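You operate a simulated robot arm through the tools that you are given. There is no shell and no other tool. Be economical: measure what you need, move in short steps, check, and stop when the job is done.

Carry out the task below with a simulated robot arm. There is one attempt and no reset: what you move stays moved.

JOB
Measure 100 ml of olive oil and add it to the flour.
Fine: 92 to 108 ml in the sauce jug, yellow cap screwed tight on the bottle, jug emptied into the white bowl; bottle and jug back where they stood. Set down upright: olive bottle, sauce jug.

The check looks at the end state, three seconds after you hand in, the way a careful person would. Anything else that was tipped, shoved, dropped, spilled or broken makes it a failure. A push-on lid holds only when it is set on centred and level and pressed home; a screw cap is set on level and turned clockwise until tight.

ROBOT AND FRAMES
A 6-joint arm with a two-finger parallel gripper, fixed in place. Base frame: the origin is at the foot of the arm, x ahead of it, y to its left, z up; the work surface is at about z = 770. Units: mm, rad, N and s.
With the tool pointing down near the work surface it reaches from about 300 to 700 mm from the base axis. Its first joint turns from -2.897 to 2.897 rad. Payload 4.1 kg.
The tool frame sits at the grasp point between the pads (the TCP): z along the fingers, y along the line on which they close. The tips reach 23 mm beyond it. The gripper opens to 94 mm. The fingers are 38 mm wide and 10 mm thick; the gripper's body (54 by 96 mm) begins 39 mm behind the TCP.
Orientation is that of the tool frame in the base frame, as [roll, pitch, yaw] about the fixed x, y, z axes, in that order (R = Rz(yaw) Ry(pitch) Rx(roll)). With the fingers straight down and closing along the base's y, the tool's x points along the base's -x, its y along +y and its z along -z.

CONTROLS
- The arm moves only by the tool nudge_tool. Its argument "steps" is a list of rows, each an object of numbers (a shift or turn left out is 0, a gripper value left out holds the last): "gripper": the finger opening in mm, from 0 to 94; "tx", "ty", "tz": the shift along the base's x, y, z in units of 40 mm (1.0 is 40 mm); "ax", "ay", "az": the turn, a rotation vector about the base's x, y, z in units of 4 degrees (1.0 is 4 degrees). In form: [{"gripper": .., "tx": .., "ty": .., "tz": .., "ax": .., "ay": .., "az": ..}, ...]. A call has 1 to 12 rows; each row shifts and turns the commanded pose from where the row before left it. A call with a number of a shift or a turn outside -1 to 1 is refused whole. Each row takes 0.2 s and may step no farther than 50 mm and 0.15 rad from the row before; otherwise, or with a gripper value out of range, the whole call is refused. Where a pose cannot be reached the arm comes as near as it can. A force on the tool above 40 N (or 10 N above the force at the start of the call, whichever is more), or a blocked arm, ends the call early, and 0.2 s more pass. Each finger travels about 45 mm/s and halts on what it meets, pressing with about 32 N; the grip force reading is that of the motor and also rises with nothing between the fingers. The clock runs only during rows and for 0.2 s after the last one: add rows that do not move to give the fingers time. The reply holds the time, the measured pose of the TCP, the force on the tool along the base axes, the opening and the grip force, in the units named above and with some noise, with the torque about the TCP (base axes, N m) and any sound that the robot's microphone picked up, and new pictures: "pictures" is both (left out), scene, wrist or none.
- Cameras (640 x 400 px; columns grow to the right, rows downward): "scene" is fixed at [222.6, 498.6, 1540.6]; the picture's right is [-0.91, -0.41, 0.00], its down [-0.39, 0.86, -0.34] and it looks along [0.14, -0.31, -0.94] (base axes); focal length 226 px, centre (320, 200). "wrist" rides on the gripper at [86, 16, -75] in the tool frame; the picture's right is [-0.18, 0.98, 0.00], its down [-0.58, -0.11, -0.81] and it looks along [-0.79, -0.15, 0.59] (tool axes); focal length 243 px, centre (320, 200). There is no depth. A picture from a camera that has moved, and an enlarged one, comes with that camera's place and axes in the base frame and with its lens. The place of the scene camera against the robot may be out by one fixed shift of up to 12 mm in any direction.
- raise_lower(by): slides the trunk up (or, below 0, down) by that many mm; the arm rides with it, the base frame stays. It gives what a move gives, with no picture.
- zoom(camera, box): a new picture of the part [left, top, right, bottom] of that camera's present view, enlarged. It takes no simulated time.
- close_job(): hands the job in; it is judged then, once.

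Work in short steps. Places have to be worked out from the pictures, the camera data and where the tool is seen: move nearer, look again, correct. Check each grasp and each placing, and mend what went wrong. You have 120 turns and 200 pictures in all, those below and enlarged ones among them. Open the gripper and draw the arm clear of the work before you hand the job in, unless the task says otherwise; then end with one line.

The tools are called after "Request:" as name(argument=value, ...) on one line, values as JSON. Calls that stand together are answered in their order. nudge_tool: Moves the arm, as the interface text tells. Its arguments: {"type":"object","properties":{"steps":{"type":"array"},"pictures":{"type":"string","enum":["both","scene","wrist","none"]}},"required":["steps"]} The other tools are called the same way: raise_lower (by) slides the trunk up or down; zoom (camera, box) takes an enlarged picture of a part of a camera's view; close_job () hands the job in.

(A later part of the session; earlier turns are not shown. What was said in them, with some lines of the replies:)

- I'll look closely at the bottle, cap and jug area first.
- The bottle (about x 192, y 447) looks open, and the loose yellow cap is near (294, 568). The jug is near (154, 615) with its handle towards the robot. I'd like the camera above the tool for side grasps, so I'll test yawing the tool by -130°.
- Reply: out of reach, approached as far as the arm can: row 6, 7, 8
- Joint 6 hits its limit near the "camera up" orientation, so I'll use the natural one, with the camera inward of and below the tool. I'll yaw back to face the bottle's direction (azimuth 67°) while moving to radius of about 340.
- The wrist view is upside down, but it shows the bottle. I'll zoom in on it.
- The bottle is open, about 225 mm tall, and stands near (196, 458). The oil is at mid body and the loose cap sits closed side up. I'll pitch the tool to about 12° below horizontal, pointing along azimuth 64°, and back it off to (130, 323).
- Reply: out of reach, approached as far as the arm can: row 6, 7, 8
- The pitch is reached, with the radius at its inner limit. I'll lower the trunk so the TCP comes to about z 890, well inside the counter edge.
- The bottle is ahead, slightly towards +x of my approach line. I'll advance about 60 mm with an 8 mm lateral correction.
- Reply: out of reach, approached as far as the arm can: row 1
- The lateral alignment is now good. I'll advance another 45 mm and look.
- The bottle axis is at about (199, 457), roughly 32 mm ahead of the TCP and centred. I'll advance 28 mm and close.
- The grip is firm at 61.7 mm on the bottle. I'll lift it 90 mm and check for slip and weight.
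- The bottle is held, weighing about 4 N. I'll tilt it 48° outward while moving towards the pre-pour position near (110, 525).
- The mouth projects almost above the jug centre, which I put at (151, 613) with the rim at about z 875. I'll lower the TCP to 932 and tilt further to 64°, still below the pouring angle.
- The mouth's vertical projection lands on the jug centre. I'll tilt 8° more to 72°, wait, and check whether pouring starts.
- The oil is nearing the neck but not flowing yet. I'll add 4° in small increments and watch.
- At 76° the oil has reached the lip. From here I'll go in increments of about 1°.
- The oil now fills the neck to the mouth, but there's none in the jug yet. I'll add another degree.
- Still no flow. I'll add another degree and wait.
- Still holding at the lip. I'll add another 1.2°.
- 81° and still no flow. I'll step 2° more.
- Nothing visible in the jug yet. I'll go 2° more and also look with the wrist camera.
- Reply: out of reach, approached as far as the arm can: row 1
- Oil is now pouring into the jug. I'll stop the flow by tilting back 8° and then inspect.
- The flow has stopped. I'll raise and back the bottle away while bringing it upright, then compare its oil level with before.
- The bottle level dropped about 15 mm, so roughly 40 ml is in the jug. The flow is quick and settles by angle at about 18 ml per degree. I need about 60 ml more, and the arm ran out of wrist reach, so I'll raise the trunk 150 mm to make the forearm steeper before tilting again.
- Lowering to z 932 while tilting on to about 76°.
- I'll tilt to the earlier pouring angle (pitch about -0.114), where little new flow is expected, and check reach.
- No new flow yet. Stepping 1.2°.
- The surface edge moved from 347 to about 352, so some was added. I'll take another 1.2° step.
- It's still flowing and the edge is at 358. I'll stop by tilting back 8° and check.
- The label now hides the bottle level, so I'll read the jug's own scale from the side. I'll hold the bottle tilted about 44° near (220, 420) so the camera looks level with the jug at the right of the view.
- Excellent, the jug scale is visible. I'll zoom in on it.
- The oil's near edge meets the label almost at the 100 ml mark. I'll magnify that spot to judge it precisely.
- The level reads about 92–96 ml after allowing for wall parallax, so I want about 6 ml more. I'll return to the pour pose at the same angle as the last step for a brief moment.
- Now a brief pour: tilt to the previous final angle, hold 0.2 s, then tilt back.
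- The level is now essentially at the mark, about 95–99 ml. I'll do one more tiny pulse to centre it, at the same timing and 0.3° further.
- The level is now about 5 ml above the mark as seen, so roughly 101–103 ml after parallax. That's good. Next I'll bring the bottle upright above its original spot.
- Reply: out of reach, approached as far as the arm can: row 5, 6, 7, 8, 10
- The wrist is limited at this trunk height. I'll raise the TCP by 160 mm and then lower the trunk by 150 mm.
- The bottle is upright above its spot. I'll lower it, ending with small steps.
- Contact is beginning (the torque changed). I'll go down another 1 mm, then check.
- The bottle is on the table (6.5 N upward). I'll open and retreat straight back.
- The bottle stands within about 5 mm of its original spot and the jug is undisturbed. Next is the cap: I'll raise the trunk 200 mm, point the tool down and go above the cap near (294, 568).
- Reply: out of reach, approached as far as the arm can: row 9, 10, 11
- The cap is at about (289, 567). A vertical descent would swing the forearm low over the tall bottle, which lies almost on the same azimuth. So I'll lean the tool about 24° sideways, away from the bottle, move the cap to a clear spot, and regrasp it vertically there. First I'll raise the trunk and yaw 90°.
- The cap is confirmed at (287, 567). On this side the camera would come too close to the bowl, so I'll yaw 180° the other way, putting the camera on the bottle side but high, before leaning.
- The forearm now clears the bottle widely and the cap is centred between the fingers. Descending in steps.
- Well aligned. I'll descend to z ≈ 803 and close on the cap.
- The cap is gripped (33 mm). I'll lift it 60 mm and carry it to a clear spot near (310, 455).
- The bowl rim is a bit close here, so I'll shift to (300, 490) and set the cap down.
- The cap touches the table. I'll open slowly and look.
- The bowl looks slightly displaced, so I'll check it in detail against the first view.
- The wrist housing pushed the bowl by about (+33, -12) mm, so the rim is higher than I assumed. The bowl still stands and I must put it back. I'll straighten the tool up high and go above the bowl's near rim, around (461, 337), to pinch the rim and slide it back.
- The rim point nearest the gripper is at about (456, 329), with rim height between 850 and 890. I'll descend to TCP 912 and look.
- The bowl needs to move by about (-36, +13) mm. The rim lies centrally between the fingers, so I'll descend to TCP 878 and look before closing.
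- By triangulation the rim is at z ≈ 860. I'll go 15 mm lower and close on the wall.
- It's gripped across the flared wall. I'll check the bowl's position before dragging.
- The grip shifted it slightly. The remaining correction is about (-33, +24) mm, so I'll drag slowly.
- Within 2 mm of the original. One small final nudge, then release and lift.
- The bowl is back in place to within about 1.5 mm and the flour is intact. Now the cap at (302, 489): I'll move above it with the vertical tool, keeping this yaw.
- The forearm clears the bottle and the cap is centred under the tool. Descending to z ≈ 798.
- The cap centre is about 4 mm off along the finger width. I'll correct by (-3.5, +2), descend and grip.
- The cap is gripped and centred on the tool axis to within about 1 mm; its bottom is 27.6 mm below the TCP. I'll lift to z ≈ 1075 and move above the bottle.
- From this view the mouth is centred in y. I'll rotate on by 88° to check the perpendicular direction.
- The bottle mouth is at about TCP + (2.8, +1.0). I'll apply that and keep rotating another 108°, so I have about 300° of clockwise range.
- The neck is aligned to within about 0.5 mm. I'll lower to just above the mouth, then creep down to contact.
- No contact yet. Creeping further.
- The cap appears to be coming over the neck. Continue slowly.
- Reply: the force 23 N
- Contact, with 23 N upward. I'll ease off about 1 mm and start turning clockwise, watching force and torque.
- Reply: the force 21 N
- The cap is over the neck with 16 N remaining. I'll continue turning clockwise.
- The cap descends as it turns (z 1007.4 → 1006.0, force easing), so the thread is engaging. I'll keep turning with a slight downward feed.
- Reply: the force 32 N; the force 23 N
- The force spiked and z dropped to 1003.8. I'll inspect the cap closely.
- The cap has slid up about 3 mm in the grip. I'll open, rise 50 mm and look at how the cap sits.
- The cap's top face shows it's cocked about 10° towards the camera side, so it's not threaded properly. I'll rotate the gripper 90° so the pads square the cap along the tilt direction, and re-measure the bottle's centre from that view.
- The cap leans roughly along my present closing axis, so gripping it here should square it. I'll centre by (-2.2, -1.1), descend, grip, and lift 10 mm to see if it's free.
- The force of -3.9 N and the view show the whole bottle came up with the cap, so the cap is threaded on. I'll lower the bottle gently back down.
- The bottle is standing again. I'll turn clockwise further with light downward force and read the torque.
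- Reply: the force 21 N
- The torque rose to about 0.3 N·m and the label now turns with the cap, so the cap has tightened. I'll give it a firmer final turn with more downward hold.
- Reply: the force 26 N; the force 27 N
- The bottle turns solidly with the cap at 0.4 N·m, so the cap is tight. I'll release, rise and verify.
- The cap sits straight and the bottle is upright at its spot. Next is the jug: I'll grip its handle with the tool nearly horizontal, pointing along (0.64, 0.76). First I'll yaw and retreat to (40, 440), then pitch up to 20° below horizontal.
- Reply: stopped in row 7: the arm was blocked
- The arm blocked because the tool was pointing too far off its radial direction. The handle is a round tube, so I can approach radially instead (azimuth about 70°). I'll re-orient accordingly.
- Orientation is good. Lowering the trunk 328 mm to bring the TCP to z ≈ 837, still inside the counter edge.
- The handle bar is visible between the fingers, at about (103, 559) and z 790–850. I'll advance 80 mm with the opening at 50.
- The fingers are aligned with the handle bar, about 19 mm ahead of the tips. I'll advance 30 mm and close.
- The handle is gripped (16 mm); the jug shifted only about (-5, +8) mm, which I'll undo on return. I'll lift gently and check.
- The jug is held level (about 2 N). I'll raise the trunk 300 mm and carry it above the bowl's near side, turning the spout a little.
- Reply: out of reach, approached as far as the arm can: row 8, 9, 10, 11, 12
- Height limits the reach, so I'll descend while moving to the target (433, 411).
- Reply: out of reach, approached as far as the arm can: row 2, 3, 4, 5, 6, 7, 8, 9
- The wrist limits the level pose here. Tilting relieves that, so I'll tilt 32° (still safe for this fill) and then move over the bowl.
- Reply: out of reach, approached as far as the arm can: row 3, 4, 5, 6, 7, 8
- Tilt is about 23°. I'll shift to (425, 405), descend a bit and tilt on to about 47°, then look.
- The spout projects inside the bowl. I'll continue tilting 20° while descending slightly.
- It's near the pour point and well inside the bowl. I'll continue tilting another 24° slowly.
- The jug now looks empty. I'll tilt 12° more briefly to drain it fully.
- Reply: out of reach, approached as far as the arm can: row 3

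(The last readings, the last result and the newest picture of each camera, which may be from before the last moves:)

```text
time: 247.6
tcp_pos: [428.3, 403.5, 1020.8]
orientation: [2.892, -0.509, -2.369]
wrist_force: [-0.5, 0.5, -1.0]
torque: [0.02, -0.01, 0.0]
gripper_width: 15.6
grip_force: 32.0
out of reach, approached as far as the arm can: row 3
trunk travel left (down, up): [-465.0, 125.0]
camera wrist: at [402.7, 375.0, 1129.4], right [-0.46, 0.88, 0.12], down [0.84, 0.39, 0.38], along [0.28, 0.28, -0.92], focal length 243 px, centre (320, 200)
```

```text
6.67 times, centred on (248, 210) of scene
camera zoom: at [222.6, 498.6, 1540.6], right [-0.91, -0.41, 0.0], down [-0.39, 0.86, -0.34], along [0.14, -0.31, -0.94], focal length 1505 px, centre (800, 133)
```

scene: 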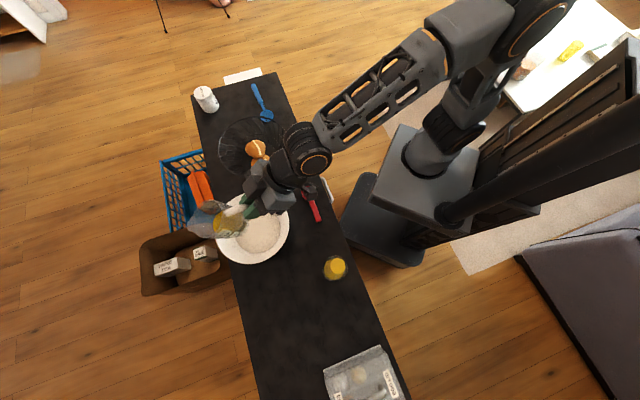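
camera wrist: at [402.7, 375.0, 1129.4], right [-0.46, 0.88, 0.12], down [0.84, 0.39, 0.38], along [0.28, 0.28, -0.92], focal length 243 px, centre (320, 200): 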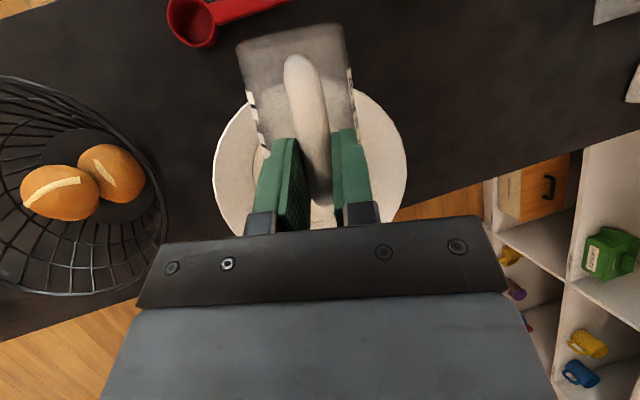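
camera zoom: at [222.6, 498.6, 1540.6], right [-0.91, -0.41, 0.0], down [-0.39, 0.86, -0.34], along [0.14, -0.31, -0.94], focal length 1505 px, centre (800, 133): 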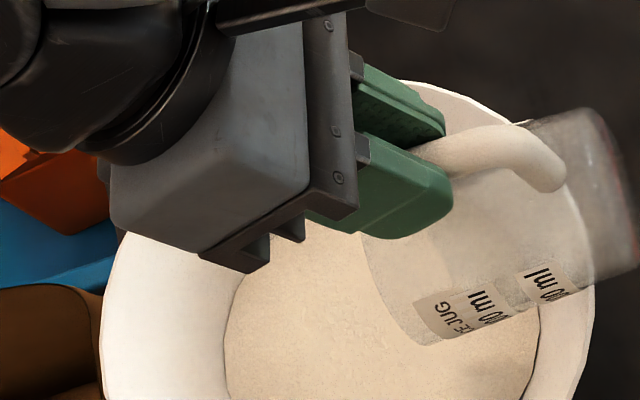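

The jug is empty. Now I'll reverse: raise and un-tilt, then carry the jug back towards its spot.

Request:
nudge_tool(steps=[{"ax": 0.616, "ay": -0.788, "tz": 0.25}, {"ax": 0.616, "ay": -0.788, "tz": 0.25}, {"ax": 0.616, "ay": -0.788, "tz": 0.25}, {"ax": 0.616, "ay": -0.788, "tz": 0.25}, {"ax": 0.616, "ay": -0.788, "tz": 0.25}, {"ax": 0.616, "ay": -0.788, "tz": 0.25}, {"ax": 0.616, "ay": -0.788, "tz": 0.25}, {"ax": 0.616, "ay": -0.788, "tz": 0.25}, {"ax": 0.616, "ay": -0.788, "tz": 0.25}, {"ax": 0.616, "ay": -0.788, "tz": 0.25}, {"ax": 0.616, "ay": -0.788, "tz": 0.25}, {"ax": 0.616, "ay": -0.788, "tz": 0.25}], pictures="none")

Request:
nudge_tool(steps=[{"tx": -0.67, "ty": 0.285, "tz": 0.1}, {"tx": -0.67, "ty": 0.285, "tz": 0.1}, {"tx": -0.67, "ty": 0.285, "tz": 0.1}, {"tx": -0.67, "ty": 0.285, "tz": 0.1}, {"tx": -0.67, "ty": 0.285, "tz": 0.1}, {"tx": -0.67, "ty": 0.285, "tz": 0.1}, {"tx": -0.67, "ty": 0.285, "tz": 0.1}, {"tx": -0.67, "ty": 0.285, "tz": 0.1}, {"tx": -0.67, "ty": 0.285, "tz": 0.1}, {"tx": -0.67, "ty": 0.285, "tz": 0.1}, {"tx": -0.67, "ty": 0.285, "tz": 0.1}, {"tx": -0.67, "ty": 0.285, "tz": 0.1}], pictures="none")

Request:
nudge_tool(steps=[{"ax": 0.616, "ay": -0.788}, {"ax": 0.616, "ay": -0.788}, {"ax": 0.616, "ay": -0.788}, {"ax": 0.616, "ay": -0.788}, {"ax": 0.616, "ay": -0.788}, {"ax": 0.616, "ay": -0.788}, {"ax": 0.616, "ay": -0.788}, {"ax": 0.616, "ay": -0.788}, {"ax": 0.616, "ay": -0.788}, {"ax": 0.616, "ay": -0.788}, {}], pictures="scene")

```text
time: 250.2
tcp_pos: [427.3, 403.7, 1141.3]
orientation: [2.978, 0.324, -2.379]
wrist_force: [-0.5, 0.6, -0.7]
torque: [-0.04, 0.02, -0.02]
gripper_width: 15.4
grip_force: 32.2
trunk travel left (down, up): [-465.0, 125.0]
```

```text
time: 252.8
tcp_pos: [106.1, 540.4, 1187.2]
orientation: [2.978, 0.32, -2.378]
wrist_force: [-1.2, 0.4, -1.8]
torque: [-0.03, 0.02, 0.01]
gripper_width: 15.3
grip_force: 32.1
trunk travel left (down, up): [-465.0, 125.0]
```

```text
time: 255.2
tcp_pos: [106.5, 540.7, 1189.3]
orientation: [3.1, 1.013, -2.298]
wrist_force: [0.5, -0.5, -1.3]
torque: [-0.05, 0.07, 0.01]
gripper_width: 15.5
grip_force: 31.9
trunk travel left (down, up): [-465.0, 125.0]
```

scene: 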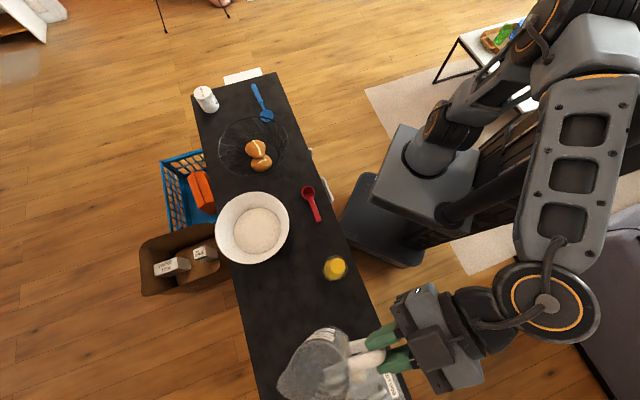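

Now I'll restore the exact grasp orientation (yaw -1.916, pitch 1.237).

Request:
nudge_tool(steps=[{"az": 1}, {"az": 1}, {"az": 1}, {"az": 1}, {"az": 1}, {"az": 0.47}, {"ax": 0.727, "ay": -0.346, "az": -0.125}, {"ax": 0.727, "ay": -0.346, "az": -0.125}, {"ax": 0.727, "ay": -0.346, "az": -0.125}, {"ax": 0.727, "ay": -0.346, "az": -0.125}, {}], pictures="none")

```text
time: 257.6
tcp_pos: [106.6, 540.4, 1189.0]
orientation: [-3.128, 1.238, -1.901]
wrist_force: [0.2, -0.3, -2.0]
torque: [-0.07, 0.05, -0.02]
gripper_width: 15.3
grip_force: 31.7
trunk travel left (down, up): [-465.0, 125.0]
```

Orientation restored. Lowering the trunk 300 mm (TCP → 889, jug bottom about 55 mm above the counter) and checking alignment.

Request:
raise_lower(by=-300)

Request:
nudge_tool(steps=[{"tz": -0.4}, {"tz": -0.4}, {"tz": -0.3}, {}], pictures="none")

Request:
zoom(camera="scene", box=[286, 290, 382, 350])

```text
time: 260.6
tcp_pos: [105.5, 540.1, 889.7]
orientation: [-3.129, 1.235, -1.902]
wrist_force: [0.2, -0.6, -0.5]
torque: [-0.1, 0.05, 0.02]
gripper_width: 15.3
grip_force: 32.4
trunk travel left (down, up): [-165.0, 425.0]
```

```text
time: 261.6
tcp_pos: [106.0, 540.8, 845.2]
orientation: [-3.128, 1.235, -1.9]
wrist_force: [0.4, -0.1, -0.9]
torque: [-0.07, 0.05, 0.02]
gripper_width: 15.1
grip_force: 31.4
trunk travel left (down, up): [-165.0, 425.0]
```

```text
6.67 times, centred on (334, 320) of scene
camera zoom: at [222.6, 498.6, 1540.6], right [-0.91, -0.41, 0.0], down [-0.39, 0.86, -0.34], along [0.14, -0.31, -0.94], focal length 1505 px, centre (227, -600)
```

zoom: 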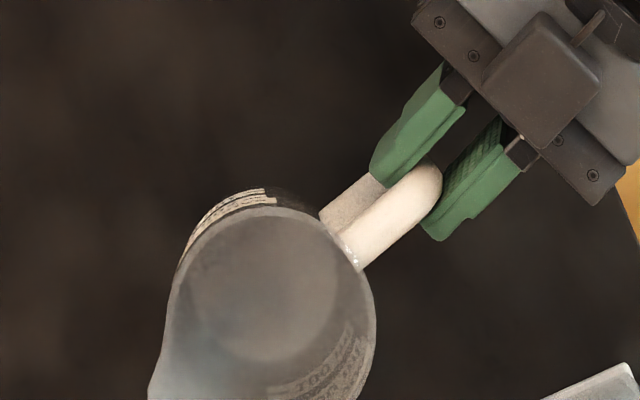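

The jug is rotated about 9° from its original orientation, which also offsets its centre by about (-5, +7) mm. I'll rotate -8.8° with a small translation to fix both before setting it down.

Request:
nudge_tool(steps=[{"az": -0.73, "tx": -0.04, "ty": -0.01}, {"az": -0.73, "tx": -0.04, "ty": -0.01}, {"az": -0.73, "tx": -0.04, "ty": -0.01}, {}, {"tz": -0.15}, {}], pictures="none")

Request:
zoom(camera="scene", box=[286, 290, 382, 350])

```text
time: 263.0
tcp_pos: [101.2, 538.6, 838.2]
orientation: [-3.127, 1.237, -2.054]
wrist_force: [-0.1, -0.5, -1.7]
torque: [-0.1, 0.1, -0.02]
gripper_width: 15.3
grip_force: 31.6
trunk travel left (down, up): [-165.0, 425.0]
```

```text
6.67 times, centred on (334, 320) of scene
camera zoom: at [222.6, 498.6, 1540.6], right [-0.91, -0.41, 0.0], down [-0.39, 0.86, -0.34], along [0.14, -0.31, -0.94], focal length 1505 px, centre (227, -600)
```

zoom: 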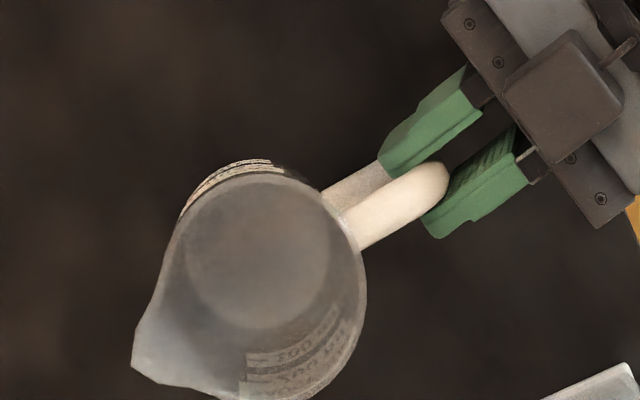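

Very close to the original placement. I'll lower in small steps to contact.

Request:
nudge_tool(steps=[{"tz": -0.05}, {"tz": -0.03}, {"tz": -0.03}, {}], pictures="none")

```text
time: 264.0
tcp_pos: [100.7, 540.7, 835.3]
orientation: [-3.129, 1.237, -2.052]
wrist_force: [0.2, -0.6, -1.1]
torque: [-0.1, 0.02, 0.0]
gripper_width: 15.3
grip_force: 32.2
trunk travel left (down, up): [-165.0, 425.0]
```

Request:
nudge_tool(steps=[{"tz": -0.025}, {"tz": -0.025}, {}], pictures="none")

```text
time: 264.8
tcp_pos: [102.0, 539.9, 833.0]
orientation: [-3.128, 1.234, -2.055]
wrist_force: [0.7, 0.1, -1.4]
torque: [-0.06, 0.08, -0.04]
gripper_width: 15.1
grip_force: 32.3
trunk travel left (down, up): [-165.0, 425.0]
```

Request:
nudge_tool(steps=[{"tz": -0.025}, {"tz": -0.025}, {"tz": -0.025}, {}], pictures="none")

```text
time: 265.8
tcp_pos: [102.8, 538.1, 831.1]
orientation: [-3.131, 1.243, -2.055]
wrist_force: [0.8, 3.7, 13.5]
torque: [0.79, -0.4, 0.06]
gripper_width: 15.2
grip_force: 31.3
trunk travel left (down, up): [-165.0, 425.0]
```

Contact. I'll ease off slightly, open, and retreat straight back along the tool axis.

Request:
nudge_tool(steps=[{"tz": 0.025}, {"gripper": 25}, {"gripper": 36}, {"gripper": 46}, {"gripper": 46}, {"tx": -0.116, "ty": -0.222}, {"tx": -0.232, "ty": -0.443}, {"tx": -0.232, "ty": -0.443}, {"tx": -0.232, "ty": -0.443}, {"tx": -0.232, "ty": -0.443}, {"tx": -0.232, "ty": -0.443}, {}], pictures="both")

Request:
zoom(camera="scene", box=[286, 290, 382, 350])

Request:
zoom(camera="scene", box=[180, 160, 360, 280])

```text
time: 268.4
tcp_pos: [51.5, 442.8, 831.6]
orientation: [-3.128, 1.235, -2.054]
wrist_force: [-0.5, -0.2, -0.6]
torque: [-0.02, -0.01, 0.02]
gripper_width: 45.9
grip_force: 0.1
trunk travel left (down, up): [-165.0, 425.0]
camera wrist: at [-9.2, 362.9, 773.9], right [-0.84, 0.52, 0.17], down [-0.18, -0.55, 0.81], along [0.52, 0.65, 0.56], focal length 243 px, centre (320, 200)
```

scene: 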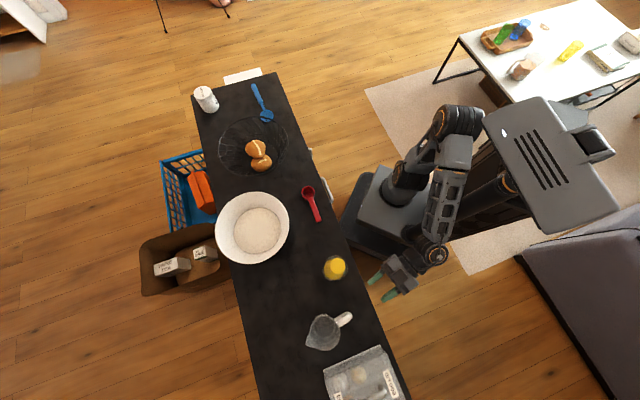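
wrist: 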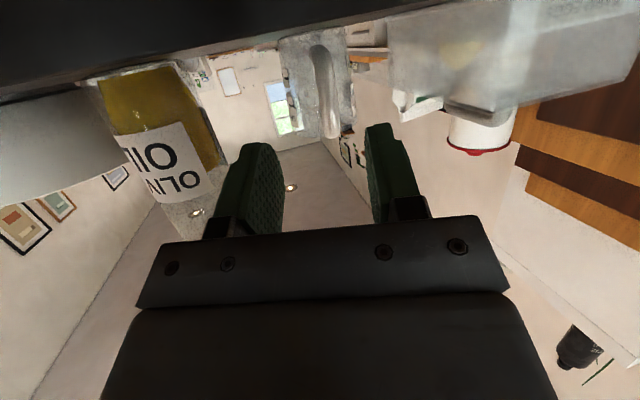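

```text
6.67 times, centred on (334, 320) of scene
camera zoom: at [222.6, 498.6, 1540.6], right [-0.91, -0.41, 0.0], down [-0.39, 0.86, -0.34], along [0.14, -0.31, -0.94], focal length 1505 px, centre (227, -600)
```

zoom: 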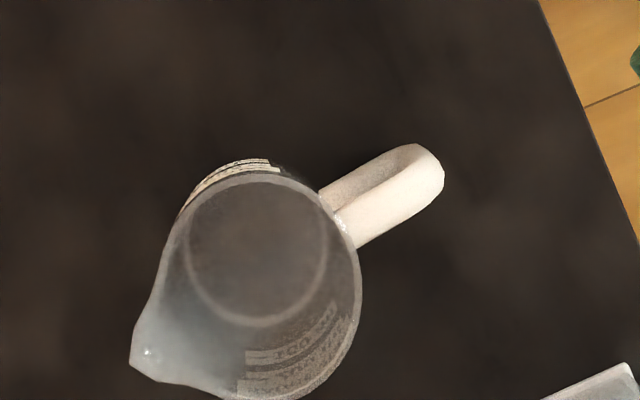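

```text
3.33 times, centred on (270, 220) of scene
camera zoom: at [222.6, 498.6, 1540.6], right [-0.91, -0.41, 0.0], down [-0.39, 0.86, -0.34], along [0.14, -0.31, -0.94], focal length 753 px, centre (487, 133)
```

zoom: 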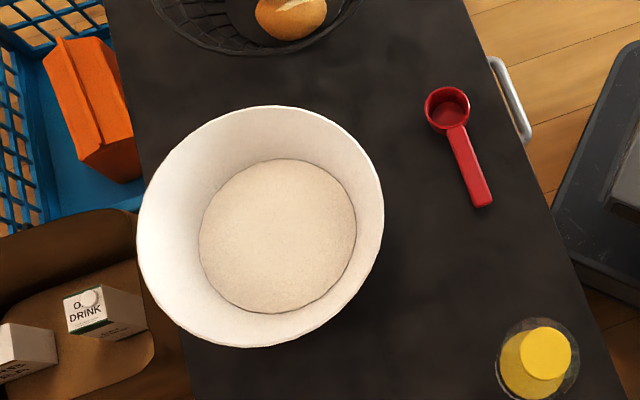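

Everything is in place: the jug is upright, empty and within a few mm of its spot. The capped bottle stands at its place, the bowl is at its original position, and there are no spills. The gripper is open and clear, so I'm handing in.

Request:
close_job()

```text
The job is handed in.
```

I measured about 102 ml of olive oil, read off the jug's scale, and poured it into the flour. The yellow cap is screwed tight, and the bottle and jug stand upright within about 5 mm of where they were. I bumped the white bowl partway through, sliding it about 38 mm, and slid it back to within about 2 mm; I saw no spills.
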